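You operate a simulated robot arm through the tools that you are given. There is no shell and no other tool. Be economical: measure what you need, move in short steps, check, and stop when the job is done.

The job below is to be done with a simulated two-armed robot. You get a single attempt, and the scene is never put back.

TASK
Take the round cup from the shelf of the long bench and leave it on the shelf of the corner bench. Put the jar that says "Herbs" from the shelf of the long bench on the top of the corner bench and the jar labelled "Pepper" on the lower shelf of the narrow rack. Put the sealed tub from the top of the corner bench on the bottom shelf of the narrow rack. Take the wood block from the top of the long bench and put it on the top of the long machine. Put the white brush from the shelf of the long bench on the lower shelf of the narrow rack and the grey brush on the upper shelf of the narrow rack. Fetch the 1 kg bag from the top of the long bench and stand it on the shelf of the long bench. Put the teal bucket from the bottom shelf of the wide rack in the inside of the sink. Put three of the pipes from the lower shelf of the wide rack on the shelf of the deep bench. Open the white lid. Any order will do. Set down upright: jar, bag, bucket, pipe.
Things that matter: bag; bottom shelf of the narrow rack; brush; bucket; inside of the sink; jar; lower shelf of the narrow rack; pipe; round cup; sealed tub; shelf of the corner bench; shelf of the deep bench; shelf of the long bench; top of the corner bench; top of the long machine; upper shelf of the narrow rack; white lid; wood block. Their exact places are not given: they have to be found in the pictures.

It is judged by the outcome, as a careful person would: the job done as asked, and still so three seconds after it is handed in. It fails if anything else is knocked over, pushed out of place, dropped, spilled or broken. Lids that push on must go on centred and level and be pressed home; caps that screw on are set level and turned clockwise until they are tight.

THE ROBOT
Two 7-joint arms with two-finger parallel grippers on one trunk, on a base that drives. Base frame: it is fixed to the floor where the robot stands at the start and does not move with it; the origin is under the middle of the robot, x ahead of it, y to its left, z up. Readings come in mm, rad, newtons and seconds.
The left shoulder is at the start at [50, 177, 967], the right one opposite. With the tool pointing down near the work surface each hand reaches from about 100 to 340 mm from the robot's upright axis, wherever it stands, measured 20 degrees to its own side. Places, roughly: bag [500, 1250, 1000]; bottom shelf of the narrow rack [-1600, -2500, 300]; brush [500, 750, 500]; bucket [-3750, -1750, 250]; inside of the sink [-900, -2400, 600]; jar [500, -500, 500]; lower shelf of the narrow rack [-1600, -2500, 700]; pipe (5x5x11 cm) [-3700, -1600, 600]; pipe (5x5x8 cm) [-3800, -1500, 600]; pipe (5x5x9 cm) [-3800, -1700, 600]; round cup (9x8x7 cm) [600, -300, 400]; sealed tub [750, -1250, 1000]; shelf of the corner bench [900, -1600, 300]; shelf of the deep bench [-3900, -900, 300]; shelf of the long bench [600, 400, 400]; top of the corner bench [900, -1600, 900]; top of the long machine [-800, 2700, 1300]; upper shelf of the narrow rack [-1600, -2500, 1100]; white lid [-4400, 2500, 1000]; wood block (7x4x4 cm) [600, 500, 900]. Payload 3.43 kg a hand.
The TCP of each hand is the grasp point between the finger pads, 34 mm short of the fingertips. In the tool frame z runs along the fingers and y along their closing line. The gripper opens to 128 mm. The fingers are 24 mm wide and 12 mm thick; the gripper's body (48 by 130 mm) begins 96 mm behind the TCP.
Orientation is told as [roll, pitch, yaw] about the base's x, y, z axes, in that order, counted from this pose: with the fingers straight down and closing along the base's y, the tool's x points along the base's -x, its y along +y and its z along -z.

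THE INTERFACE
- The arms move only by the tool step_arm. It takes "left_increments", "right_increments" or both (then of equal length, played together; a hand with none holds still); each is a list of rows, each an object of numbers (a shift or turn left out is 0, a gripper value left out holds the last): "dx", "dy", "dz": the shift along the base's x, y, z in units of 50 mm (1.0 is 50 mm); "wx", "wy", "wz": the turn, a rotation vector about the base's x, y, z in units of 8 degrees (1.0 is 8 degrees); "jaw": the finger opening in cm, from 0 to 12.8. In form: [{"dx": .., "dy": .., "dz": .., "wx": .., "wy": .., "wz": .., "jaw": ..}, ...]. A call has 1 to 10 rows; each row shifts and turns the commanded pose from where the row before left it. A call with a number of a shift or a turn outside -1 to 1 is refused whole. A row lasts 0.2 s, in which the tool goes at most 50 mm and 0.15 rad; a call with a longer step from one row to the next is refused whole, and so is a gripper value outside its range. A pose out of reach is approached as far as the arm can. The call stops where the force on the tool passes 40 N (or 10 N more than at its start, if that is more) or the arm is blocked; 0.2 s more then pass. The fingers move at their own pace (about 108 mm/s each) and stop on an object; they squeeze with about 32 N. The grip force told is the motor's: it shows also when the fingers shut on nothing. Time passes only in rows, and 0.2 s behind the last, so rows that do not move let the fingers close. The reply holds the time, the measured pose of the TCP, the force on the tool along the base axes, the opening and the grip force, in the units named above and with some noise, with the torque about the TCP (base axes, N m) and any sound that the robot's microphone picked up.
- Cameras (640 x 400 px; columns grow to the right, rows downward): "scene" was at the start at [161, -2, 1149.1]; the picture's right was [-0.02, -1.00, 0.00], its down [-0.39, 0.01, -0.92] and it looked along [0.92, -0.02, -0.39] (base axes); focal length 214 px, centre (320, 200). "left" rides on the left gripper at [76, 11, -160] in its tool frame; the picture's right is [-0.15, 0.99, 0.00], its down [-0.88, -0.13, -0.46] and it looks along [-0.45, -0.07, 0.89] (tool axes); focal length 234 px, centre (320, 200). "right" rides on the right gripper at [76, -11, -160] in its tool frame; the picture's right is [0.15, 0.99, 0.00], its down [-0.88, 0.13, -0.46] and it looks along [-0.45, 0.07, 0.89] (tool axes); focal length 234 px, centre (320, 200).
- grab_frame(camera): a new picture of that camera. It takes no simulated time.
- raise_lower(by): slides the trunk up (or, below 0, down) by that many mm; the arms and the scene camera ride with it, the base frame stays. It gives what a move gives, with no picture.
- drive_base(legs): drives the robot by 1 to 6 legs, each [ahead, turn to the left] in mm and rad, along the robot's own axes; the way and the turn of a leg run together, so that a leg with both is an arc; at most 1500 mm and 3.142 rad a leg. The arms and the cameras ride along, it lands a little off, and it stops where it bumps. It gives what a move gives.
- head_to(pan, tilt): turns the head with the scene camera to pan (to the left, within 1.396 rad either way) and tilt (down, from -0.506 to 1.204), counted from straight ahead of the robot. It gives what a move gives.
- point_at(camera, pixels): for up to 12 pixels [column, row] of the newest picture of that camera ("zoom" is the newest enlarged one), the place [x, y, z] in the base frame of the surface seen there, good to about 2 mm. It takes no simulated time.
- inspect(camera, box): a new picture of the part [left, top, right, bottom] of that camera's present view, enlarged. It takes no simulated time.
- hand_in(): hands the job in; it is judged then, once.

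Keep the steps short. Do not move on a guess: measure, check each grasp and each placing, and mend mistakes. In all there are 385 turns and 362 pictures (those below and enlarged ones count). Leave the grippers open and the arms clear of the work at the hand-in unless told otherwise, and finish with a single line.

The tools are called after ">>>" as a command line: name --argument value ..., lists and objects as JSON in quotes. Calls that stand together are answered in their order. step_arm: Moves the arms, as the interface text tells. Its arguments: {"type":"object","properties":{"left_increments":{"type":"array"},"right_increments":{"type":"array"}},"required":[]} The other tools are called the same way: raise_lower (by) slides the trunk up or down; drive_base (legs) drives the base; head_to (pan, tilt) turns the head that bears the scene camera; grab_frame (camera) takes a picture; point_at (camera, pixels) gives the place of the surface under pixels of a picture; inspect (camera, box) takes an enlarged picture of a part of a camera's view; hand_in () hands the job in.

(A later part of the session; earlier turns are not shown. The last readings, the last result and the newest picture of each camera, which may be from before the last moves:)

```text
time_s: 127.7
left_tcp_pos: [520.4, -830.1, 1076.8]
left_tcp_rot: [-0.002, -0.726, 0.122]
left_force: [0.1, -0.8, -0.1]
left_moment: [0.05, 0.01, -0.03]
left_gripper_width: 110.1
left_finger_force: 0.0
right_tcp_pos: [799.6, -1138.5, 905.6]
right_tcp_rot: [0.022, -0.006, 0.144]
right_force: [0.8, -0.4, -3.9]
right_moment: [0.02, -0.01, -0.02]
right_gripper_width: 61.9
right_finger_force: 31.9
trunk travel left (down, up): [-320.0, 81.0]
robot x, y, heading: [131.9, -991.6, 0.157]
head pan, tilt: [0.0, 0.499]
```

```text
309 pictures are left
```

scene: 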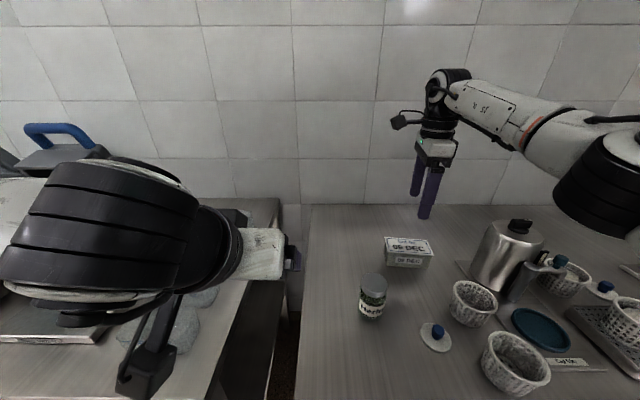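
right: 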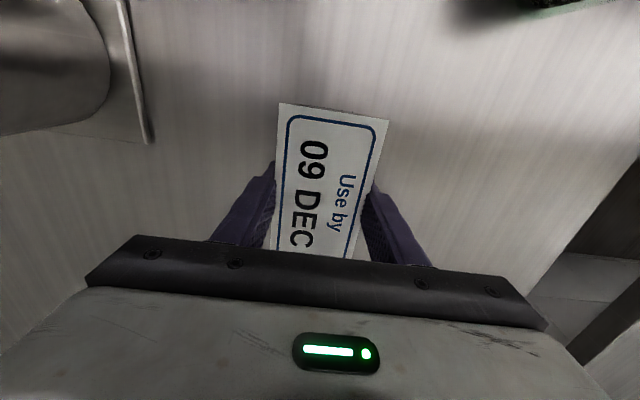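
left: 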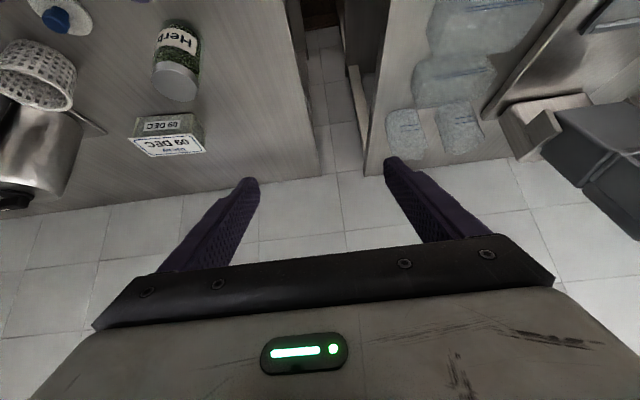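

>>> step_arm --right_increments '[{"dz": -0.06}, {"dz": -0.06}, {"jaw": 11}, {"jaw": 11}, {}, {"dz": 0.9}, {"dz": 0.9, "wy": -0.95}, {"wy": -0.95}, {"wy": -0.95}, {"wy": -0.95}]'

>>> step_arm --right_increments '[{"wy": -0.95}, {"wy": -0.95}, {}]'

>>> grab_frame --camera "right"

```text
time_s: 129.9
left_tcp_pos: [521.1, -830.9, 1076.2]
left_tcp_rot: [0.0, -0.728, 0.125]
left_force: [0.7, -0.5, 0.1]
left_moment: [0.03, 0.0, 0.02]
left_gripper_width: 110.2
left_finger_force: 0.0
right_tcp_pos: [798.8, -1137.7, 989.4]
right_tcp_rot: [-0.063, -0.532, 0.171]
right_force: [-0.3, 0.1, 0.0]
right_moment: [0.01, 0.0, 0.04]
right_gripper_width: 110.2
right_finger_force: 0.1
trunk travel left (down, up): [-320.0, 81.0]
robot x, y, heading: [135.4, -991.5, 0.152]
head pan, tilt: [0.0, 0.499]
```

```text
time_s: 130.7
left_tcp_pos: [520.8, -830.9, 1076.2]
left_tcp_rot: [-0.001, -0.728, 0.122]
left_force: [0.0, 0.1, 1.1]
left_moment: [0.0, 0.0, 0.01]
left_gripper_width: 109.7
left_finger_force: 0.0
right_tcp_pos: [800.3, -1138.4, 988.9]
right_tcp_rot: [-0.126, -0.792, 0.208]
right_force: [0.0, -0.7, 0.6]
right_moment: [0.0, 0.01, 0.01]
right_gripper_width: 109.9
right_finger_force: 0.1
trunk travel left (down, up): [-320.0, 81.0]
robot x, y, heading: [128.6, -990.2, 0.159]
head pan, tilt: [0.0, 0.499]
```

```text
308 pictures are left
```

right: 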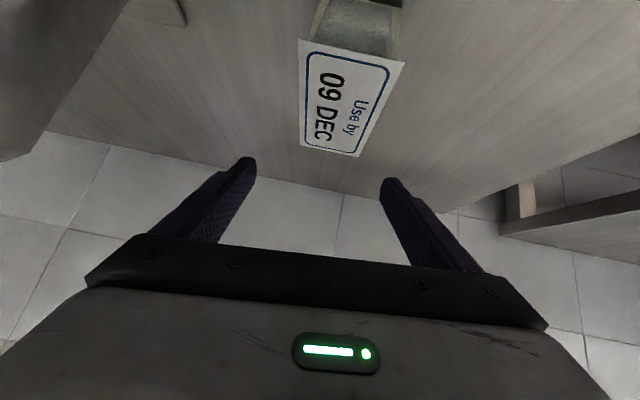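

Fix the closing-line tilt (wx +0.64) and descend onto the tub.

>>> step_arm --right_increments '[{"wx": 0.64, "wz": 0.2}, {"dz": -0.8}, {"dz": -0.8}, {"dz": -0.12}, {}]'

>>> grab_frame --camera "right"

```text
time_s: 131.9
left_tcp_pos: [521.1, -829.8, 1075.5]
left_tcp_rot: [-0.001, -0.728, 0.123]
left_force: [-0.3, 0.3, -0.4]
left_moment: [0.01, 0.02, 0.0]
left_gripper_width: 110.1
left_finger_force: 0.2
right_tcp_pos: [799.5, -1138.7, 902.2]
right_tcp_rot: [0.002, -0.806, 0.144]
right_force: [0.4, 0.2, -0.3]
right_moment: [-0.03, -0.01, 0.01]
right_gripper_width: 110.1
right_finger_force: 0.1
trunk travel left (down, up): [-320.0, 81.0]
robot x, y, heading: [130.6, -994.4, 0.159]
head pan, tilt: [0.0, 0.499]
```

```text
307 pictures are left
```

right: 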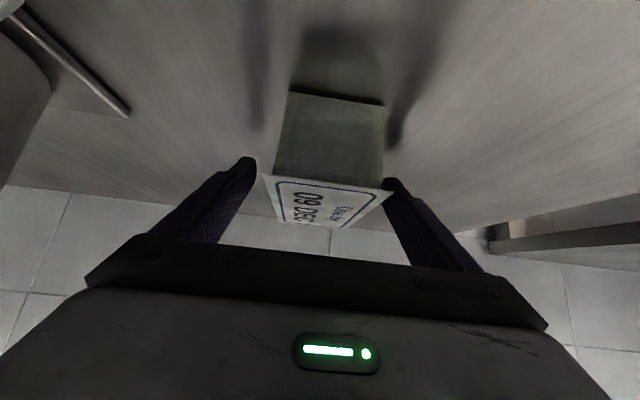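

>>> step_arm --right_increments '[{"dy": 0.1}, {"jaw": 4.5}, {"jaw": 4.5}, {"jaw": 4.5}, {}, {"dz": 0.5}, {"dz": 0.7}, {"dz": 0.8}, {"dz": 0.8}, {}]'

>>> grab_frame --camera "right"

```text
time_s: 134.1
left_tcp_pos: [521.7, -829.5, 1076.5]
left_tcp_rot: [0.0, -0.726, 0.123]
left_force: [1.1, 0.2, -0.3]
left_moment: [-0.01, 0.06, 0.01]
left_gripper_width: 109.9
left_finger_force: 0.0
right_tcp_pos: [801.5, -1133.0, 1042.4]
right_tcp_rot: [-0.001, -0.806, 0.144]
right_force: [-0.1, 0.1, -2.7]
right_moment: [0.02, 0.0, -0.02]
right_gripper_width: 61.8
right_finger_force: 31.9
trunk travel left (down, up): [-320.0, 81.0]
robot x, y, heading: [131.1, -992.6, 0.156]
head pan, tilt: [0.0, 0.499]
```

```text
306 pictures are left
```

right: 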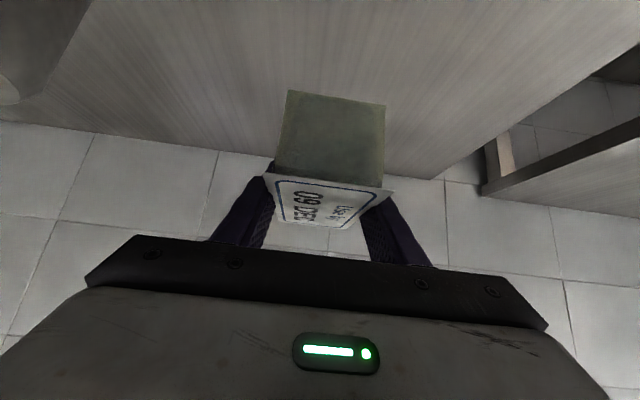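

Tub held. Take it to the narrow rack now. Back away first and look toward the rack.

>>> drive_base --legs '[[-700, 0], [0, -1.9]]'

>>> head_to --pan -0.3 --tilt 0.35

>>> grab_frame --camera "scene"

```text
time_s: 142.5
left_tcp_pos: [-532.6, -1520.7, 1076.0]
left_tcp_rot: [0.0, -0.728, -1.78]
left_force: [-0.2, -0.4, -0.4]
left_moment: [0.01, 0.04, -0.01]
left_gripper_width: 109.9
left_finger_force: 0.1
right_tcp_pos: [-910.6, -1684.7, 1042.4]
right_tcp_rot: [0.0, -0.809, -1.754]
right_force: [0.3, -0.7, -2.4]
right_moment: [0.01, -0.03, 0.01]
right_gripper_width: 62.1
right_finger_force: 32.0
trunk travel left (down, up): [-320.0, 81.0]
robot x, y, heading: [-561.8, -1099.2, -1.747]
head pan, tilt: [0.0, 0.499]
```

```text
time_s: 143.3
left_tcp_pos: [-533.4, -1520.0, 1077.1]
left_tcp_rot: [-0.002, -0.726, -1.78]
left_force: [1.2, 0.2, -0.2]
left_moment: [-0.01, -0.02, 0.03]
left_gripper_width: 109.9
left_finger_force: 0.0
right_tcp_pos: [-910.1, -1684.7, 1041.3]
right_tcp_rot: [0.0, -0.809, -1.756]
right_force: [1.4, -0.1, -3.6]
right_moment: [0.02, -0.01, -0.01]
right_gripper_width: 61.6
right_finger_force: 31.9
trunk travel left (down, up): [-320.0, 81.0]
robot x, y, heading: [-561.3, -1101.3, -1.741]
head pan, tilt: [-0.3, 0.351]
```

```text
305 pictures are left
```

scene: 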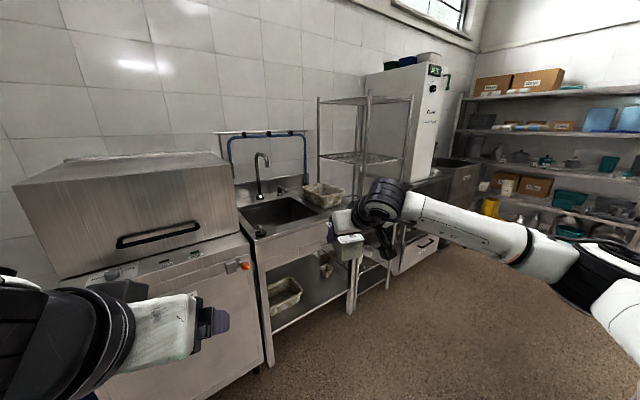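

>>> inspect --camera "scene" --box '[290, 70, 450, 320]'

>>> point_at --camera "scene" --pixels '[[322, 103], [368, 100], [412, 98], [325, 158], [365, 162], [400, 157], [262, 242], [345, 210], [280, 205], [240, 150], [415, 240]]'

```text
1.60 times, centred on (370, 195) of scene
```

zoom: 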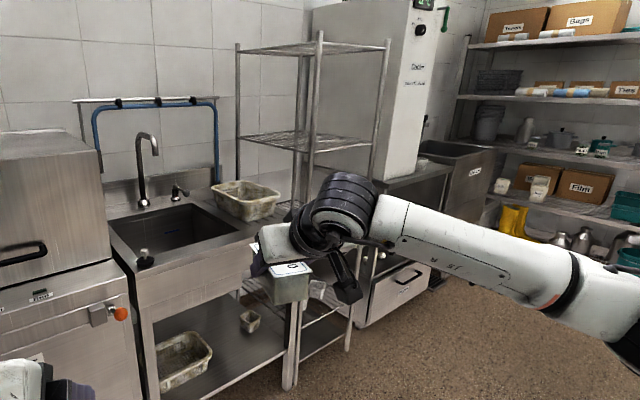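

```text
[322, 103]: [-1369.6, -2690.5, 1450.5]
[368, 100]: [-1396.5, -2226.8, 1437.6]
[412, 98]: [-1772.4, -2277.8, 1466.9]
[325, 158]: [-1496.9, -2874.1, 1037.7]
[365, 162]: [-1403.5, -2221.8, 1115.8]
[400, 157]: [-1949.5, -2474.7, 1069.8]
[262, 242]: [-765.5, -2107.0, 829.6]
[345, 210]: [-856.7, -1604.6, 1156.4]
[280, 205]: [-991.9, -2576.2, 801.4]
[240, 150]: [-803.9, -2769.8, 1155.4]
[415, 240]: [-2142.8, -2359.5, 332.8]
```

Rack front posts (-1397,-2227) and (-1772,-2278); it faces heading −1.434. I check the floor to the right before driving there.

>>> head_to --pan -1.2 --tilt 0.5

>>> grab_frame --camera "scene"

>>> point_at --camera "scene" --pixels '[[100, 100], [200, 150], [300, 200], [400, 200], [500, 200], [450, 300]]'

```text
time_s: 144.5
left_tcp_pos: [-534.2, -1520.3, 1076.1]
left_tcp_rot: [-0.001, -0.725, -1.778]
left_force: [-0.3, 0.1, 0.5]
left_moment: [-0.02, -0.01, 0.03]
left_gripper_width: 110.1
left_finger_force: 0.1
right_tcp_pos: [-909.1, -1685.9, 1042.3]
right_tcp_rot: [0.001, -0.807, -1.755]
right_force: [0.0, -0.7, -2.5]
right_moment: [-0.01, -0.03, -0.01]
right_gripper_width: 61.9
right_finger_force: 31.5
trunk travel left (down, up): [-320.0, 81.0]
robot x, y, heading: [-558.0, -1099.6, -1.742]
head pan, tilt: [-1.201, 0.499]
```

```text
303 pictures are left
```

scene: 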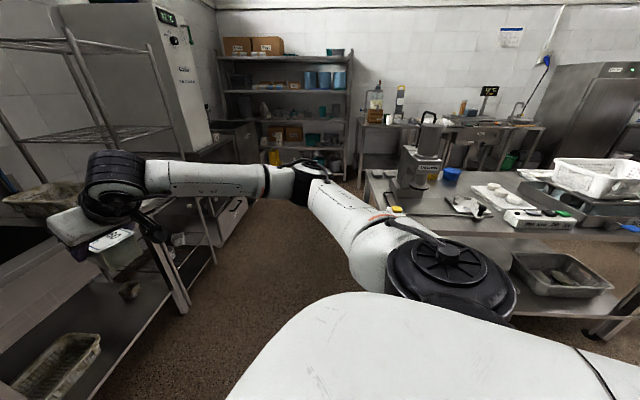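

```text
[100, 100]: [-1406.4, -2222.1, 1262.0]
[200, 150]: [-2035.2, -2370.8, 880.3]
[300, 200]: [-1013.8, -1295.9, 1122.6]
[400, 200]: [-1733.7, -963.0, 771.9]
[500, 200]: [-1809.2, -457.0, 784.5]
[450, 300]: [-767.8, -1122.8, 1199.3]
```

>>> point_at --camera "scene" --pixels '[[368, 178], [395, 205], [440, 218], [520, 233], [600, 237], [636, 238], [520, 310], [520, 240], [300, 240], [362, 150], [600, 345]]'

```text
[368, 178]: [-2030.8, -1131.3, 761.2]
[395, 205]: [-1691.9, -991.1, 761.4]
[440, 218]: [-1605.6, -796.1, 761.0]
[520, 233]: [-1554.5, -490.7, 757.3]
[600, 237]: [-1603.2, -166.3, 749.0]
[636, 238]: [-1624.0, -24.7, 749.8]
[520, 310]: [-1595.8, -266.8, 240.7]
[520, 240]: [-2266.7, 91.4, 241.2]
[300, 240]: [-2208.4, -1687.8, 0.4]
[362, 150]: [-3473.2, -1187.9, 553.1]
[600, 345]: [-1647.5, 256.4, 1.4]
```

Island corner near (-1600,-960). Drive to (-1459,-1387) and turn to face the rack.

>>> step_arm --left_increments '[{"dz": 0.9}, {"dz": 0.9}, {"dz": 0.9}]'

>>> drive_base --legs '[[0, -1.09], [942, 0], [0, 1.4]]'

>>> head_to --pan 0 --tilt 0.5

>>> grab_frame --camera "scene"

```text
time_s: 145.3
left_tcp_pos: [-532.8, -1520.9, 1212.3]
left_tcp_rot: [0.0, -0.727, -1.78]
left_force: [0.0, -0.7, -0.2]
left_moment: [-0.02, 0.0, -0.03]
left_gripper_width: 109.7
left_finger_force: 0.1
right_tcp_pos: [-911.0, -1686.1, 1042.0]
right_tcp_rot: [0.002, -0.808, -1.756]
right_force: [-0.3, 0.4, -3.3]
right_moment: [0.0, 0.02, 0.02]
right_gripper_width: 61.8
right_finger_force: 31.7
trunk travel left (down, up): [-320.0, 81.0]
robot x, y, heading: [-558.5, -1097.6, -1.743]
head pan, tilt: [-1.201, 0.499]
```

```text
time_s: 156.5
left_tcp_pos: [-1302.1, -1790.4, 1212.4]
left_tcp_rot: [-0.001, -0.726, -1.446]
left_force: [0.0, 0.5, 0.7]
left_moment: [0.02, -0.01, -0.02]
left_gripper_width: 110.2
left_finger_force: 0.2
right_tcp_pos: [-1606.0, -2069.1, 1042.0]
right_tcp_rot: [0.001, -0.807, -1.423]
right_force: [-1.0, 0.1, -3.0]
right_moment: [-0.01, -0.02, 0.01]
right_gripper_width: 61.7
right_finger_force: 32.5
trunk travel left (down, up): [-320.0, 81.0]
robot x, y, heading: [-1466.9, -1399.4, -1.409]
head pan, tilt: [-1.201, 0.499]
```

```text
time_s: 157.9
left_tcp_pos: [-1302.5, -1789.7, 1213.0]
left_tcp_rot: [-0.001, -0.727, -1.445]
left_force: [-0.6, 0.1, 0.2]
left_moment: [0.03, 0.02, -0.05]
left_gripper_width: 110.3
left_finger_force: 0.1
right_tcp_pos: [-1605.3, -2068.7, 1041.2]
right_tcp_rot: [-0.001, -0.808, -1.424]
right_force: [-0.1, 0.4, -3.3]
right_moment: [-0.03, -0.01, -0.02]
right_gripper_width: 61.8
right_finger_force: 31.7
trunk travel left (down, up): [-320.0, 81.0]
robot x, y, heading: [-1469.9, -1400.3, -1.414]
head pan, tilt: [0.0, 0.499]
```

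```text
302 pictures are left
```

scene: 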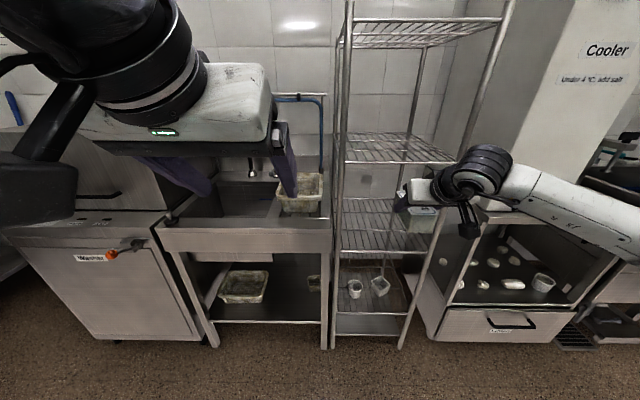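

>>> inspect --camera "scene" --box '[320, 120, 460, 350]'

>>> point_at --camera "scene" --pixels '[[340, 334], [404, 337], [338, 255], [415, 258], [395, 300], [350, 310], [380, 285], [355, 288], [348, 163], [448, 163], [395, 315], [345, 275]]'

```text
1.74 times, centred on (390, 235) of scene
```

zoom: 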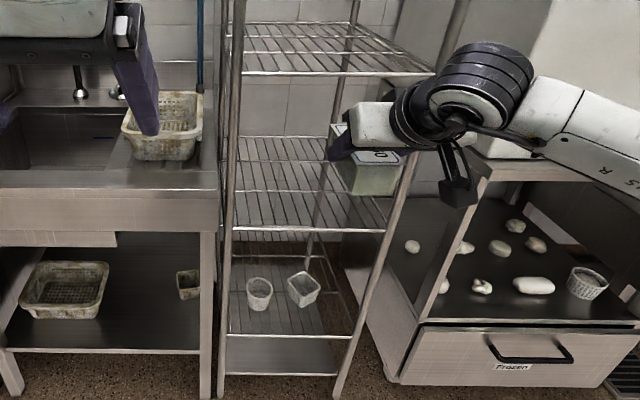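

```text
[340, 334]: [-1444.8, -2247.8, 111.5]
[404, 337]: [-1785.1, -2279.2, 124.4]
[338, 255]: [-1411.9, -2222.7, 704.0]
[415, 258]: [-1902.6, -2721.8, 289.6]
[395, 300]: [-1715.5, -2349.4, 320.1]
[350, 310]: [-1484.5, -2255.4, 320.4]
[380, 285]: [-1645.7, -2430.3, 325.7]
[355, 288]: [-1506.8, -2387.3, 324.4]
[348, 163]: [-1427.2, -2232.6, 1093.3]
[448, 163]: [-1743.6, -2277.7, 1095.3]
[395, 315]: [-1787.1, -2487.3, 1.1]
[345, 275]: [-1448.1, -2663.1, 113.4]
```

>>> inspect --camera "scene" --box '[330, 260, 420, 316]'

>>> point_at --camera "zoom" --pixels '[[300, 170], [400, 165], [350, 220], [385, 210], [330, 215], [180, 240], [120, 200], [215, 200], [170, 180], [460, 345], [300, 350], [500, 300]]'

```text
7.11 times, centred on (375, 288) of scene
```

zoom: 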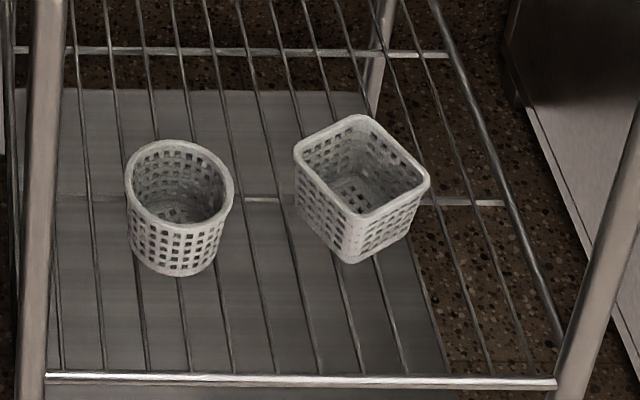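

```text
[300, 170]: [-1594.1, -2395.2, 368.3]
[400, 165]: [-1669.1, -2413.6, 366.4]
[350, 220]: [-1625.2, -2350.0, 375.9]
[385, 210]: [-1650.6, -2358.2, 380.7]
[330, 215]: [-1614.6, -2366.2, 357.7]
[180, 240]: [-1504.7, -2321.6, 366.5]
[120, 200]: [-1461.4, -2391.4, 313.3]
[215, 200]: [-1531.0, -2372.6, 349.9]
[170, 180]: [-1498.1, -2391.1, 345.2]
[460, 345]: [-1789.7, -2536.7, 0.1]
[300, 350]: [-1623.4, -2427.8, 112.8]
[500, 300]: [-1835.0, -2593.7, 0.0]
```

Bottom wire shelf (z 320) already carries a round basket and a square one at v≈83–200 deep. There is room for the tub in front, between them. I lower trunk and hand first (outside), then approach.

>>> raise_lower --by -320

>>> step_arm --right_increments '[{"dz": -0.9}, {"dz": -0.9}, {"dz": -0.9}, {"dz": -0.9}, {"dz": -0.9}, {"dz": -0.9}]'

>>> drive_base --legs '[[110, 0]]'

>>> grab_frame --camera "right"

>>> grab_frame --camera "scene"

```text
time_s: 161.0
left_tcp_pos: [-1302.8, -1789.1, 893.2]
left_tcp_rot: [-0.004, -0.726, -1.445]
left_force: [0.9, 0.1, 0.7]
left_moment: [0.01, 0.0, 0.01]
left_gripper_width: 110.0
left_finger_force: 0.1
right_tcp_pos: [-1604.6, -2068.8, 722.7]
right_tcp_rot: [0.001, -0.809, -1.423]
right_force: [0.3, 0.0, -2.9]
right_moment: [0.05, -0.01, -0.05]
right_gripper_width: 61.6
right_finger_force: 31.9
trunk travel left (down, up): [0.0, 401.0]
robot x, y, heading: [-1463.0, -1400.8, -1.41]
head pan, tilt: [0.0, 0.499]
```

```text
time_s: 162.4
left_tcp_pos: [-1303.6, -1790.2, 892.4]
left_tcp_rot: [-0.001, -0.727, -1.445]
left_force: [-0.4, 1.3, 0.0]
left_moment: [0.0, 0.01, 0.0]
left_gripper_width: 110.2
left_finger_force: 0.0
right_tcp_pos: [-1607.1, -2067.1, 451.8]
right_tcp_rot: [-0.002, -0.806, -1.42]
right_force: [0.9, 0.3, -4.1]
right_moment: [0.03, -0.04, 0.03]
right_gripper_width: 61.8
right_finger_force: 31.8
trunk travel left (down, up): [0.0, 401.0]
robot x, y, heading: [-1465.6, -1395.8, -1.413]
head pan, tilt: [0.0, 0.499]
```

```text
time_s: 163.6
left_tcp_pos: [-1285.3, -1898.9, 892.4]
left_tcp_rot: [-0.001, -0.726, -1.444]
left_force: [-0.2, -0.4, -0.2]
left_moment: [-0.01, -0.01, -0.02]
left_gripper_width: 110.0
left_finger_force: 0.0
right_tcp_pos: [-1588.4, -2176.5, 452.1]
right_tcp_rot: [0.002, -0.809, -1.421]
right_force: [-0.2, -0.5, -3.3]
right_moment: [0.01, -0.03, 0.02]
right_gripper_width: 61.9
right_finger_force: 32.2
trunk travel left (down, up): [0.0, 401.0]
robot x, y, heading: [-1451.1, -1508.4, -1.408]
head pan, tilt: [0.0, 0.499]
```

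```text
299 pictures are left
```

right: 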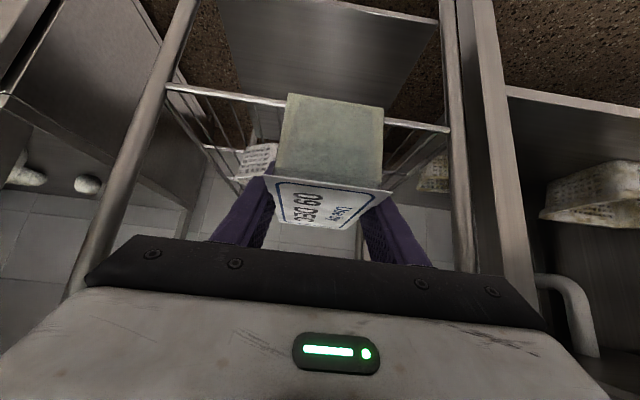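

```text
298 pictures are left
```

scene: 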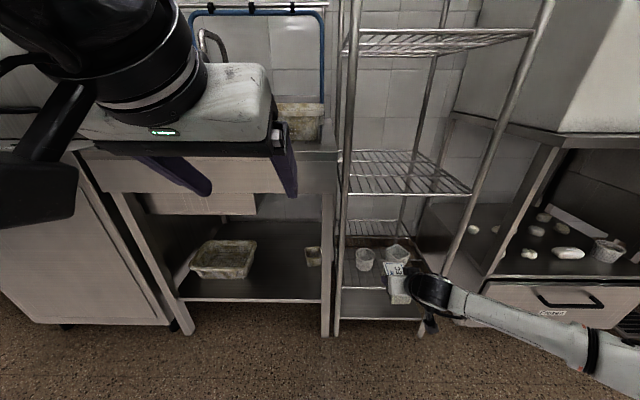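

>>> inspect --camera "scene" --box '[330, 225, 430, 320]'

>>> point_at --camera "zoom" --pixels '[[230, 170], [230, 240], [175, 160], [285, 160], [365, 150], [400, 170], [460, 120], [20, 270], [120, 263], [330, 266], [560, 270], [340, 110]]'

```text
4.21 times, centred on (380, 272) of scene
```

zoom: 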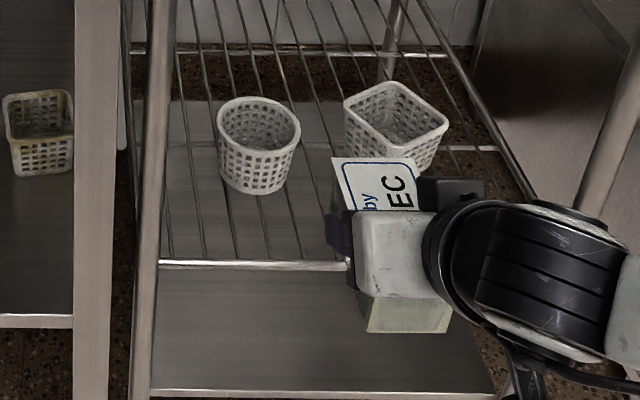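

```text
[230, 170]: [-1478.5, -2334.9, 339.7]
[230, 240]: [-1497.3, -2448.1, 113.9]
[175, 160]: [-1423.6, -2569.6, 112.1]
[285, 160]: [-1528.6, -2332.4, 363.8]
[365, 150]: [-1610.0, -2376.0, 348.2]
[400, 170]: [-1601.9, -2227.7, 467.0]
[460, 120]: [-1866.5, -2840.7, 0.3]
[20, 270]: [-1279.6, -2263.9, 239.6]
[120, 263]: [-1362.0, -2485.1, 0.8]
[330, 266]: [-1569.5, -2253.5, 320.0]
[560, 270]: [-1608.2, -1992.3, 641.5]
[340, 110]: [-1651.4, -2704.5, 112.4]
```

Clearances confirmed. Shift 20 mm, drive 122 mm in, then lower to z≈367.

>>> step_arm --right_increments '[{"dx": -0.4}, {}]'

>>> drive_base --legs '[[122, 0]]'

>>> step_arm --right_increments '[{"dz": -0.8}, {"dz": -0.6}, {}]'

>>> inspect --camera "scene" --box '[330, 225, 450, 340]'

>>> grab_frame --camera "right"

```text
time_s: 164.2
left_tcp_pos: [-1286.4, -1898.8, 891.7]
left_tcp_rot: [-0.002, -0.728, -1.445]
left_force: [-0.2, -0.4, 0.4]
left_moment: [-0.01, -0.02, 0.0]
left_gripper_width: 110.1
left_finger_force: 0.1
right_tcp_pos: [-1607.3, -2176.3, 451.3]
right_tcp_rot: [-0.001, -0.806, -1.422]
right_force: [1.1, 0.4, -3.1]
right_moment: [-0.01, 0.0, -0.03]
right_gripper_width: 61.9
right_finger_force: 32.0
trunk travel left (down, up): [0.0, 401.0]
robot x, y, heading: [-1446.6, -1509.4, -1.411]
head pan, tilt: [0.0, 0.499]
```

```text
time_s: 165.5
left_tcp_pos: [-1266.9, -2020.3, 892.7]
left_tcp_rot: [-0.003, -0.728, -1.443]
left_force: [-0.7, 0.0, 0.1]
left_moment: [0.04, 0.01, -0.01]
left_gripper_width: 110.0
left_finger_force: 0.1
right_tcp_pos: [-1589.2, -2296.6, 452.8]
right_tcp_rot: [0.0, -0.804, -1.422]
right_force: [-0.5, 0.2, -3.1]
right_moment: [0.01, 0.0, -0.01]
right_gripper_width: 61.8
right_finger_force: 31.7
trunk travel left (down, up): [0.0, 401.0]
robot x, y, heading: [-1426.7, -1630.0, -1.408]
head pan, tilt: [0.0, 0.499]
```

```text
time_s: 166.3
left_tcp_pos: [-1266.0, -2019.6, 893.1]
left_tcp_rot: [-0.002, -0.729, -1.446]
left_force: [0.3, 0.2, 0.6]
left_moment: [0.01, 0.0, -0.02]
left_gripper_width: 110.0
left_finger_force: 0.0
right_tcp_pos: [-1591.5, -2299.1, 383.1]
right_tcp_rot: [0.002, -0.801, -1.422]
right_force: [1.1, 0.6, -3.6]
right_moment: [0.07, 0.02, -0.04]
right_gripper_width: 61.7
right_finger_force: 31.6
right hand out of reach, approached as far as the arm can: row 2
trunk travel left (down, up): [0.0, 401.0]
robot x, y, heading: [-1430.4, -1631.2, -1.406]
head pan, tilt: [0.0, 0.499]
```

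```text
3.48 times, centred on (390, 282) of scene
```

zoom: 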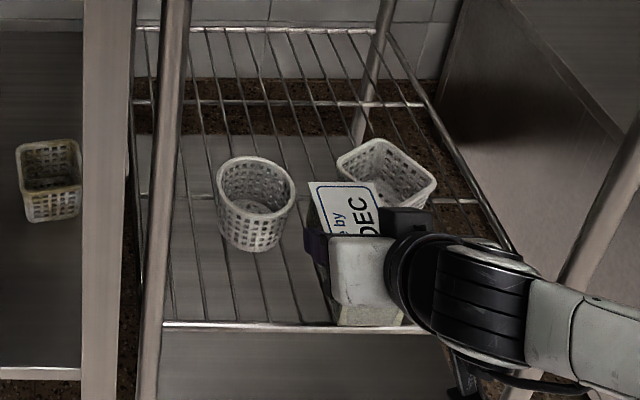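

```text
295 pictures are left
```

right: 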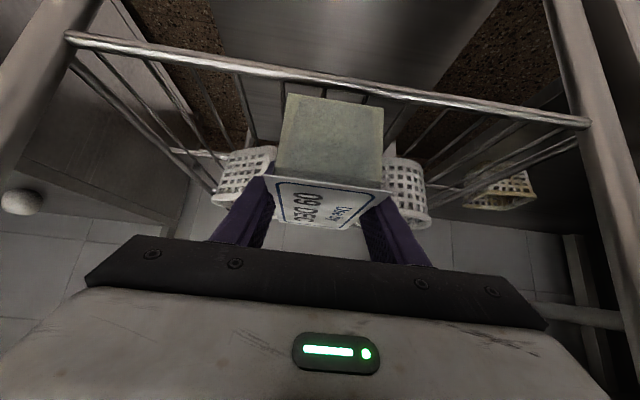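

At the reach limit 20 mm too high. Retract the arm 60 mm, drive 60 mm ahead, then lower.

>>> step_arm --right_increments '[{"dy": 0.6, "dx": -0.1}, {"dy": 0.6, "dx": -0.1}, {}]'

>>> drive_base --legs '[[60, 0]]'

>>> step_arm --right_increments '[{"dz": -0.1}, {"dz": -0.1}, {"dz": -0.1}, {}]'

```text
time_s: 167.1
left_tcp_pos: [-1265.3, -2020.5, 892.0]
left_tcp_rot: [-0.001, -0.728, -1.446]
left_force: [-0.4, 0.3, -0.3]
left_moment: [0.03, 0.0, 0.0]
left_gripper_width: 110.1
left_finger_force: 0.1
right_tcp_pos: [-1592.3, -2299.8, 382.6]
right_tcp_rot: [0.002, -0.801, -1.422]
right_force: [-0.5, -0.3, -3.6]
right_moment: [0.0, -0.02, -0.01]
right_gripper_width: 61.6
right_finger_force: 31.7
right hand out of reach, approached as far as the arm can: row 1, 2
trunk travel left (down, up): [0.0, 401.0]
robot x, y, heading: [-1425.4, -1630.7, -1.407]
head pan, tilt: [0.0, 0.499]
```

```text
time_s: 168.1
left_tcp_pos: [-1255.8, -2078.1, 892.0]
left_tcp_rot: [-0.003, -0.729, -1.446]
left_force: [-0.6, -0.2, -0.4]
left_moment: [0.03, 0.02, 0.02]
left_gripper_width: 110.1
left_finger_force: 0.1
right_tcp_pos: [-1582.6, -2358.1, 382.8]
right_tcp_rot: [0.001, -0.801, -1.42]
right_force: [0.4, -0.3, -3.9]
right_moment: [0.03, -0.01, -0.02]
right_gripper_width: 61.6
right_finger_force: 31.8
trunk travel left (down, up): [0.0, 401.0]
robot x, y, heading: [-1421.6, -1688.0, -1.408]
head pan, tilt: [0.0, 0.499]
```

```text
time_s: 169.1
left_tcp_pos: [-1256.2, -2079.2, 892.1]
left_tcp_rot: [-0.002, -0.727, -1.446]
left_force: [0.5, 0.4, -0.5]
left_moment: [0.01, -0.02, 0.0]
left_gripper_width: 110.2
left_finger_force: 0.1
right_tcp_pos: [-1583.4, -2358.9, 372.7]
right_tcp_rot: [0.002, -0.796, -1.423]
right_force: [-1.1, 0.2, -3.2]
right_moment: [0.02, -0.02, 0.0]
right_gripper_width: 61.8
right_finger_force: 32.2
right hand out of reach, approached as far as the arm can: row 2
trunk travel left (down, up): [0.0, 401.0]
robot x, y, heading: [-1421.7, -1688.5, -1.407]
head pan, tilt: [0.0, 0.499]
```

The arm had not retracted (it was an inner limit), so the tub went 60 mm deeper. Check whether the square basket was touched before moving.

>>> inspect --camera "scene" --box '[330, 225, 450, 340]'

>>> point_at --camera "zoom" --pixels '[[345, 165], [380, 140], [432, 185], [430, 200], [420, 210], [255, 240], [290, 210], [255, 160], [335, 175]]'

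>>> grab_frame --camera "right"

```text
3.48 times, centred on (390, 282) of scene
```

zoom: 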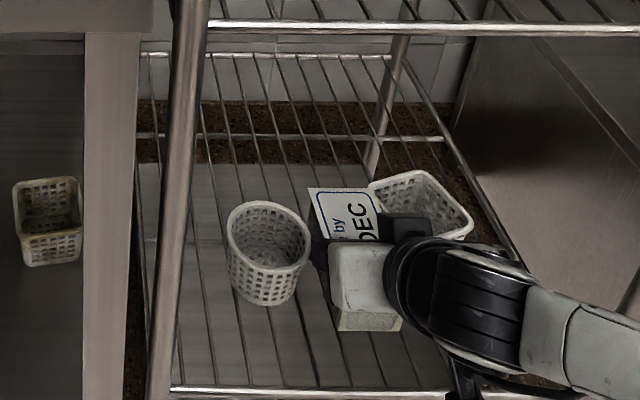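

```text
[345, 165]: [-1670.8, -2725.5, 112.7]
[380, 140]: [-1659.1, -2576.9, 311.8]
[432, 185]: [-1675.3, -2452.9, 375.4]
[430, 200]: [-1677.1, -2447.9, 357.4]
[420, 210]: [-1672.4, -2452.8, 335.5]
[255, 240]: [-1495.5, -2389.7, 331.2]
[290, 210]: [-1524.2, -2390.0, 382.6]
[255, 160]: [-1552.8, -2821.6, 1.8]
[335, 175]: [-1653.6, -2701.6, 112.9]
```

```text
293 pictures are left
```

right: 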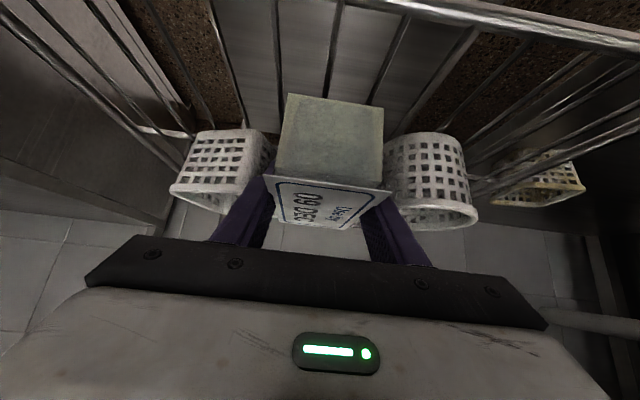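

The square basket was nudged. Back off 62 mm and measure where it is now.

>>> drive_base --legs '[[-62, 0]]'

>>> inspect --camera "scene" --box '[330, 225, 450, 340]'

>>> point_at --camera "zoom" --pixels '[[345, 160], [350, 165], [430, 185], [425, 200], [410, 205], [390, 165], [255, 240], [290, 185]]'

```text
time_s: 170.1
left_tcp_pos: [-1265.9, -2018.6, 892.2]
left_tcp_rot: [-0.002, -0.728, -1.445]
left_force: [0.1, -0.1, -1.0]
left_moment: [-0.01, 0.0, 0.0]
left_gripper_width: 110.0
left_finger_force: 0.0
right_tcp_pos: [-1593.0, -2299.0, 372.8]
right_tcp_rot: [0.001, -0.794, -1.42]
right_force: [-0.5, -1.2, -2.4]
right_moment: [0.0, -0.01, -0.02]
right_gripper_width: 62.0
right_finger_force: 31.2
trunk travel left (down, up): [0.0, 401.0]
robot x, y, heading: [-1428.4, -1624.8, -1.41]
head pan, tilt: [0.0, 0.499]
```

```text
3.48 times, centred on (390, 282) of scene
```

zoom: 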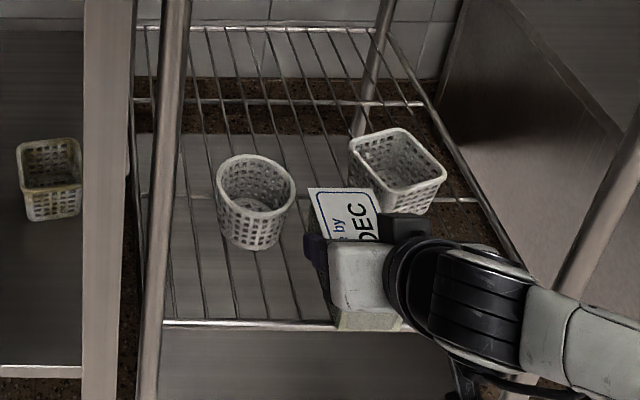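

```text
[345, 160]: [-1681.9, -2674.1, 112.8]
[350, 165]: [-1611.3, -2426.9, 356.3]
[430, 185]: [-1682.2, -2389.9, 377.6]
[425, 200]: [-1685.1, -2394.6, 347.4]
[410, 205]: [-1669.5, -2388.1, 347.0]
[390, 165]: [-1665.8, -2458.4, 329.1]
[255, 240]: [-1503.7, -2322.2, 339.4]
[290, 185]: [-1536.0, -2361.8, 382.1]
```

The square basket moved ~25 mm; I'll put it back after setting the tub down. The low limit is an inner one: back the base 70 mm, extend the arm 70 mm, and check.

>>> drive_base --legs '[[-75, 0]]'

>>> step_arm --right_increments '[{"dy": -0.74, "dx": 0.12}, {"dy": -0.74, "dx": 0.12}, {}]'

```text
time_s: 171.1
left_tcp_pos: [-1278.3, -1944.4, 892.3]
left_tcp_rot: [-0.001, -0.726, -1.445]
left_force: [-0.2, 1.5, 0.0]
left_moment: [-0.01, -0.02, 0.02]
left_gripper_width: 110.1
left_finger_force: 0.0
right_tcp_pos: [-1605.8, -2224.9, 374.0]
right_tcp_rot: [0.003, -0.795, -1.423]
right_force: [-0.3, -0.8, -3.0]
right_moment: [0.06, 0.0, 0.0]
right_gripper_width: 61.8
right_finger_force: 32.1
trunk travel left (down, up): [0.0, 401.0]
robot x, y, heading: [-1442.5, -1556.3, -1.41]
head pan, tilt: [0.0, 0.499]
```

```text
time_s: 171.9
left_tcp_pos: [-1278.1, -1944.1, 893.1]
left_tcp_rot: [-0.002, -0.726, -1.445]
left_force: [-0.1, -0.5, 0.1]
left_moment: [0.01, -0.01, 0.02]
left_gripper_width: 110.1
left_finger_force: 0.1
right_tcp_pos: [-1593.5, -2298.3, 372.6]
right_tcp_rot: [-0.002, -0.793, -1.42]
right_force: [-0.8, 0.0, -2.7]
right_moment: [0.03, -0.01, 0.0]
right_gripper_width: 61.8
right_finger_force: 31.7
trunk travel left (down, up): [0.0, 401.0]
robot x, y, heading: [-1439.5, -1553.3, -1.408]
head pan, tilt: [0.0, 0.499]
```

Now lower gently to contact.

>>> step_arm --right_increments '[{"dz": -0.08}, {"dz": -0.06}, {"dz": -0.06}, {}]'

```text
time_s: 172.9
left_tcp_pos: [-1277.7, -1944.7, 893.2]
left_tcp_rot: [-0.001, -0.727, -1.444]
left_force: [0.1, -0.7, 0.0]
left_moment: [0.03, 0.01, -0.01]
left_gripper_width: 110.2
left_finger_force: 0.1
right_tcp_pos: [-1593.2, -2300.4, 364.2]
right_tcp_rot: [0.003, -0.796, -1.421]
right_force: [-0.7, 1.1, 0.9]
right_moment: [-0.22, 0.09, -0.04]
right_gripper_width: 61.4
right_finger_force: 32.4
trunk travel left (down, up): [0.0, 401.0]
robot x, y, heading: [-1438.4, -1555.0, -1.407]
head pan, tilt: [0.0, 0.499]
```

Contact. One mm more, open to 9 cm, withdraw up-and-back.

>>> step_arm --right_increments '[{"dz": -0.03}, {"jaw": 9}, {"jaw": 9}, {}, {"dy": 0.5, "dx": -0.08, "dz": 0.5}, {"dy": 0.5, "dx": -0.08, "dz": 0.5}, {"dy": 0.5, "dx": -0.08, "dz": 0.5}, {}]'

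>>> inspect --camera "scene" --box '[310, 205, 450, 320]'

>>> grab_frame --camera "right"

```text
time_s: 174.7
left_tcp_pos: [-1278.3, -1945.4, 892.0]
left_tcp_rot: [-0.002, -0.728, -1.447]
left_force: [0.1, -0.2, -0.3]
left_moment: [0.01, 0.0, 0.03]
left_gripper_width: 110.3
left_finger_force: 0.0
right_tcp_pos: [-1605.8, -2225.2, 437.6]
right_tcp_rot: [0.0, -0.797, -1.423]
right_force: [-0.3, -0.1, -0.2]
right_moment: [-0.01, -0.01, 0.0]
right_gripper_width: 90.0
right_finger_force: 0.0
trunk travel left (down, up): [0.0, 401.0]
robot x, y, heading: [-1438.0, -1556.2, -1.406]
head pan, tilt: [0.0, 0.499]
```

```text
3.48 times, centred on (380, 262) of scene
```

zoom: 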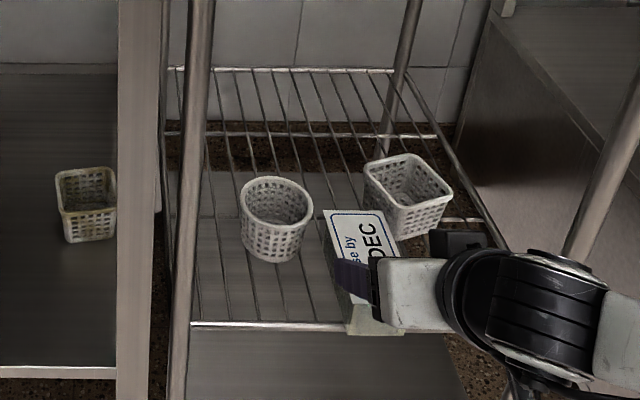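

```text
290 pictures are left
```

right: 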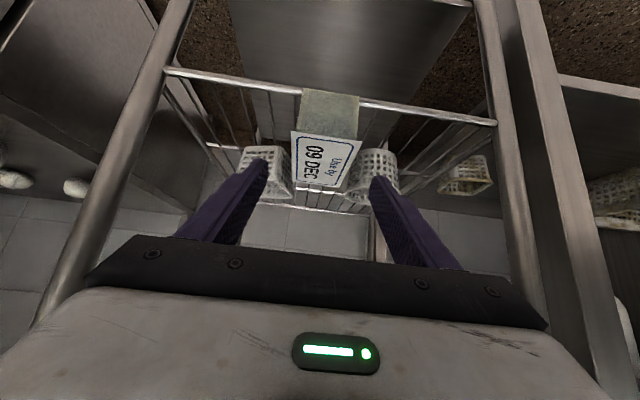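

Tub sits on the bottom shelf. Measure the square basket's rim corners now.

>>> inspect --camera "scene" --box '[375, 238, 425, 278]'

>>> point_at --camera "zoom" --pixels '[[112, 160], [128, 180], [240, 120], [300, 115], [440, 230], [420, 250], [215, 300], [230, 340], [225, 380], [340, 290], [150, 260]]'

```text
10.00 times, centred on (400, 258) of scene
```

zoom: 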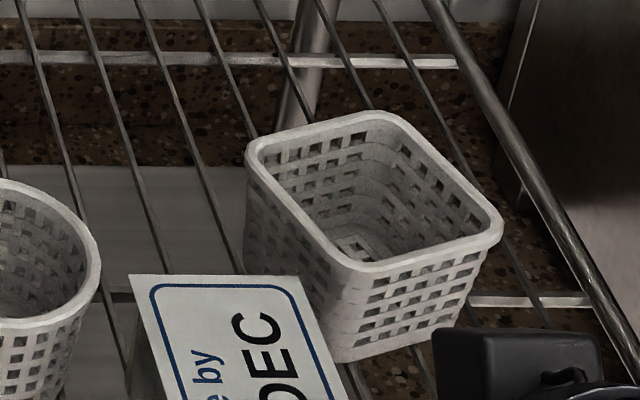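

```text
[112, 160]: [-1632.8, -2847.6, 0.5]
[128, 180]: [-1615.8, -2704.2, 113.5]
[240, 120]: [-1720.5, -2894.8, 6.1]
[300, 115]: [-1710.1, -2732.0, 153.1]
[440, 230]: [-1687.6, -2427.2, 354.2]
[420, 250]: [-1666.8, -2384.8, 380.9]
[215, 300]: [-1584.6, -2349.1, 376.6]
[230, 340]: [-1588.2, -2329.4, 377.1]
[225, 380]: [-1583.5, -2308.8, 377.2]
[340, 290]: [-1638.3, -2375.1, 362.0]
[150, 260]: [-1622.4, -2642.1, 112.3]
```

>>> point_at --camera "zoom" --pixels '[[254, 152], [252, 160], [375, 118], [497, 230], [492, 236], [350, 268], [300, 215], [430, 165], [310, 133], [345, 355]]'

```text
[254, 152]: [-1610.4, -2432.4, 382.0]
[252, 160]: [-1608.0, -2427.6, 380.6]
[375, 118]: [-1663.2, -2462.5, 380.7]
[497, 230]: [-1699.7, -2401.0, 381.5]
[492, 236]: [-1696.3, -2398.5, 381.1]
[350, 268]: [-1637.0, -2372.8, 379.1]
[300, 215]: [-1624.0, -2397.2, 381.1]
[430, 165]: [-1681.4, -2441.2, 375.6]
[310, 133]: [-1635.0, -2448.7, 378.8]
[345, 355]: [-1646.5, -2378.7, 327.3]
```

Comparing with earlier points, the square basket was shifted by about (−10,−24) mm, same orientation. I'll grip it and move it back (+10,+24). First raise and yaw the right hand 13° to match its sides, then drive 150 mm in.

>>> step_arm --right_increments '[{"dz": 0.6, "wz": 0.82}, {"dz": 0.6, "wz": 0.82}, {"jaw": 10}, {}]'

>>> drive_base --legs '[[130, 0]]'

>>> grab_frame --camera "right"

```text
time_s: 175.7
left_tcp_pos: [-1277.6, -1944.7, 892.4]
left_tcp_rot: [-0.002, -0.728, -1.446]
left_force: [0.3, 0.0, -0.2]
left_moment: [0.01, 0.03, 0.01]
left_gripper_width: 110.1
left_finger_force: 0.0
right_tcp_pos: [-1604.7, -2223.7, 497.3]
right_tcp_rot: [0.002, -0.796, -1.192]
right_force: [0.6, -0.6, -0.1]
right_moment: [-0.02, 0.01, 0.03]
right_gripper_width: 99.9
right_finger_force: 0.0
trunk travel left (down, up): [0.0, 401.0]
robot x, y, heading: [-1444.0, -1557.8, -1.411]
head pan, tilt: [0.0, 0.499]
```

```text
time_s: 177.0
left_tcp_pos: [-1256.9, -2072.1, 892.6]
left_tcp_rot: [-0.001, -0.728, -1.444]
left_force: [-0.2, 0.3, -0.3]
left_moment: [0.01, 0.0, 0.02]
left_gripper_width: 109.9
left_finger_force: 0.1
right_tcp_pos: [-1583.0, -2352.3, 497.5]
right_tcp_rot: [0.001, -0.795, -1.191]
right_force: [0.2, 0.7, 0.4]
right_moment: [0.0, 0.02, -0.01]
right_gripper_width: 99.9
right_finger_force: 0.0
trunk travel left (down, up): [0.0, 401.0]
robot x, y, heading: [-1418.0, -1683.8, -1.408]
head pan, tilt: [0.0, 0.499]
```

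```text
288 pictures are left
```

right: 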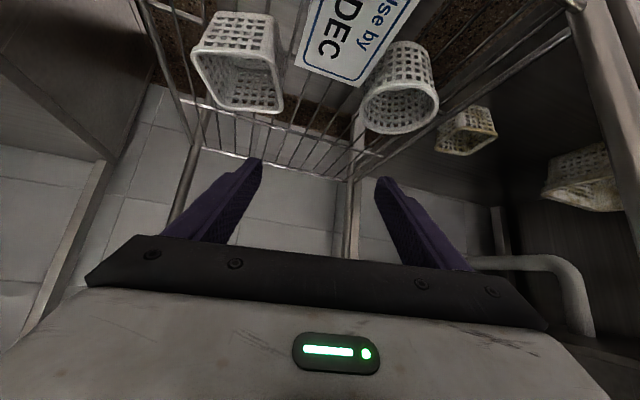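

>>> point_at --camera "right" --pixels '[[197, 52], [222, 105], [281, 108], [272, 64], [340, 75], [300, 65]]'

```text
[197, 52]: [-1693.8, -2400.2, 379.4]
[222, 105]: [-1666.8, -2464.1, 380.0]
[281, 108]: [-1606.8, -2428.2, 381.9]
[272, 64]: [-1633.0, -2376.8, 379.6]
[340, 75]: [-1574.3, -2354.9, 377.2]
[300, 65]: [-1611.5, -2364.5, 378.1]
```

>>> step_arm --right_increments '[{"dx": -0.67, "dy": -0.65}, {"dx": -0.67, "dy": -0.65}, {"dz": -0.8}, {"dz": -0.6}, {}]'

>>> grab_frame --camera "right"

>>> grab_frame --camera "scene"

```text
time_s: 178.2
left_tcp_pos: [-1256.3, -2070.9, 893.1]
left_tcp_rot: [-0.002, -0.728, -1.443]
left_force: [-0.2, -0.1, -0.1]
left_moment: [0.01, -0.01, 0.0]
left_gripper_width: 110.3
left_finger_force: 0.0
right_tcp_pos: [-1650.6, -2417.3, 428.0]
right_tcp_rot: [0.001, -0.795, -1.193]
right_force: [0.6, 0.7, -0.4]
right_moment: [-0.01, -0.01, -0.02]
right_gripper_width: 99.7
right_finger_force: 0.1
trunk travel left (down, up): [0.0, 401.0]
robot x, y, heading: [-1421.8, -1682.6, -1.41]
head pan, tilt: [0.0, 0.499]
```

```text
287 pictures are left
```

right: 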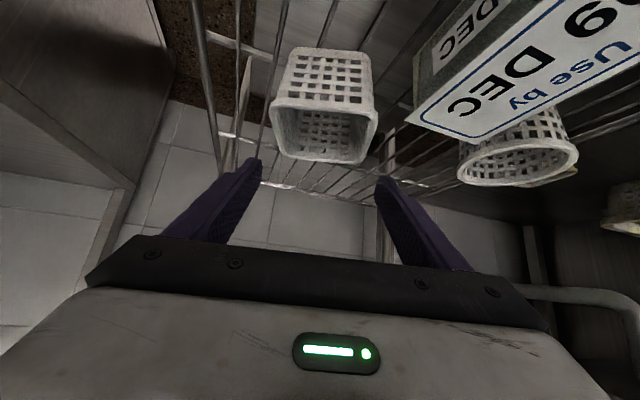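

```text
286 pictures are left
```

scene: 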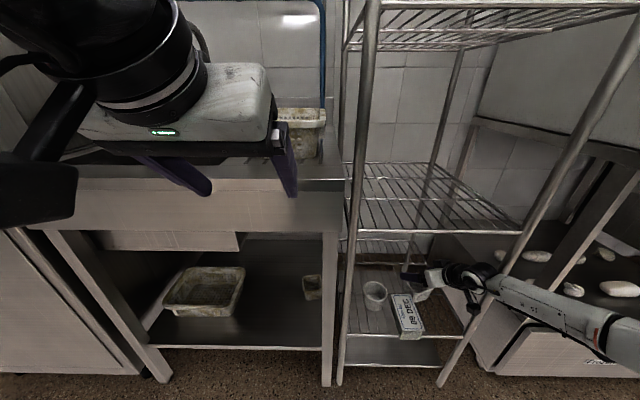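

Aligned. Lower 53 mm and close gently on the basket.

>>> step_arm --right_increments '[{"dz": -0.6}, {"dz": -0.44}, {"jaw": 5}, {"jaw": 5}, {"jaw": 5}, {}]'

>>> grab_frame --camera "right"

```text
time_s: 179.6
left_tcp_pos: [-1256.6, -2071.6, 893.5]
left_tcp_rot: [-0.001, -0.729, -1.443]
left_force: [0.9, 0.2, -0.1]
left_moment: [-0.02, -0.02, 0.0]
left_gripper_width: 109.9
left_finger_force: 0.0
right_tcp_pos: [-1645.7, -2416.9, 380.8]
right_tcp_rot: [-0.008, -0.803, -1.198]
right_force: [0.1, -1.6, 4.4]
right_moment: [-0.08, 0.06, 0.06]
right_gripper_width: 78.8
right_finger_force: 32.0
right hand out of reach, approached as far as the arm can: row 2
trunk travel left (down, up): [0.0, 401.0]
robot x, y, heading: [-1421.3, -1681.7, -1.407]
head pan, tilt: [0.0, 0.499]
```

```text
285 pictures are left
```

right: 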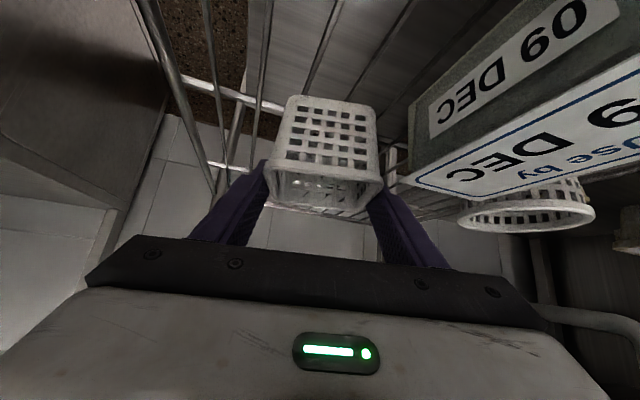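

Gripped by the rim (79 mm). Lift 5 mm and move it (+4,+15) — as far as the tub allows the finger — and set it down.

>>> step_arm --right_increments '[{"dz": 0.12}, {"dx": 0.04, "dy": 0.15}, {"dx": 0.04, "dy": 0.15}, {"dz": -0.12}, {}]'

>>> inspect --camera "right" --box '[160, 60, 600, 335]'

```text
time_s: 180.8
left_tcp_pos: [-1256.4, -2069.2, 893.1]
left_tcp_rot: [-0.002, -0.729, -1.443]
left_force: [-0.3, -0.7, -0.1]
left_moment: [-0.02, 0.0, -0.01]
left_gripper_width: 110.2
left_finger_force: 0.0
right_tcp_pos: [-1645.4, -2404.0, 378.6]
right_tcp_rot: [0.001, -0.803, -1.19]
right_force: [-2.0, -0.8, 14.3]
right_moment: [0.07, 0.07, -0.16]
right_gripper_width: 78.3
right_finger_force: 32.3
trunk travel left (down, up): [0.0, 401.0]
robot x, y, heading: [-1421.0, -1686.0, -1.408]
head pan, tilt: [0.0, 0.499]
```

```text
1.45 times, centred on (380, 198) of right
```

zoom: 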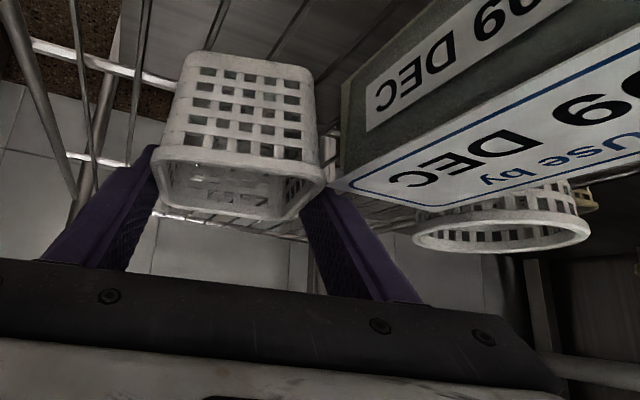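

Firm on the shelf. Ease up 3 mm, open slightly, and rise straight up.

>>> step_arm --right_increments '[{"dz": 0.05}, {"jaw": 8.8}, {"jaw": 8.8}, {"dz": 0.3}, {"dz": 0.6}, {"dz": 0.8}, {"dz": 0.6}]'

>>> grab_frame --camera "right"

```text
time_s: 182.4
left_tcp_pos: [-1256.5, -2072.1, 892.7]
left_tcp_rot: [-0.001, -0.729, -1.446]
left_force: [0.1, -0.6, -1.3]
left_moment: [-0.01, 0.0, 0.04]
left_gripper_width: 110.0
left_finger_force: 0.1
right_tcp_pos: [-1645.0, -2401.6, 494.1]
right_tcp_rot: [-0.001, -0.796, -1.189]
right_force: [-0.8, 0.2, -0.4]
right_moment: [-0.04, 0.0, -0.06]
right_gripper_width: 88.3
right_finger_force: 0.0
trunk travel left (down, up): [0.0, 401.0]
robot x, y, heading: [-1420.6, -1678.7, -1.409]
head pan, tilt: [0.0, 0.499]
```

```text
283 pictures are left
```

right: 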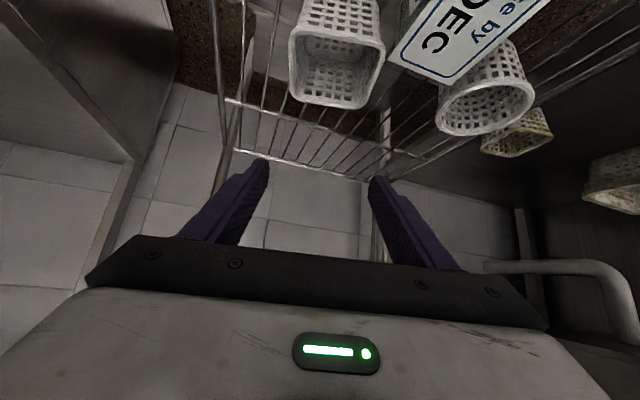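

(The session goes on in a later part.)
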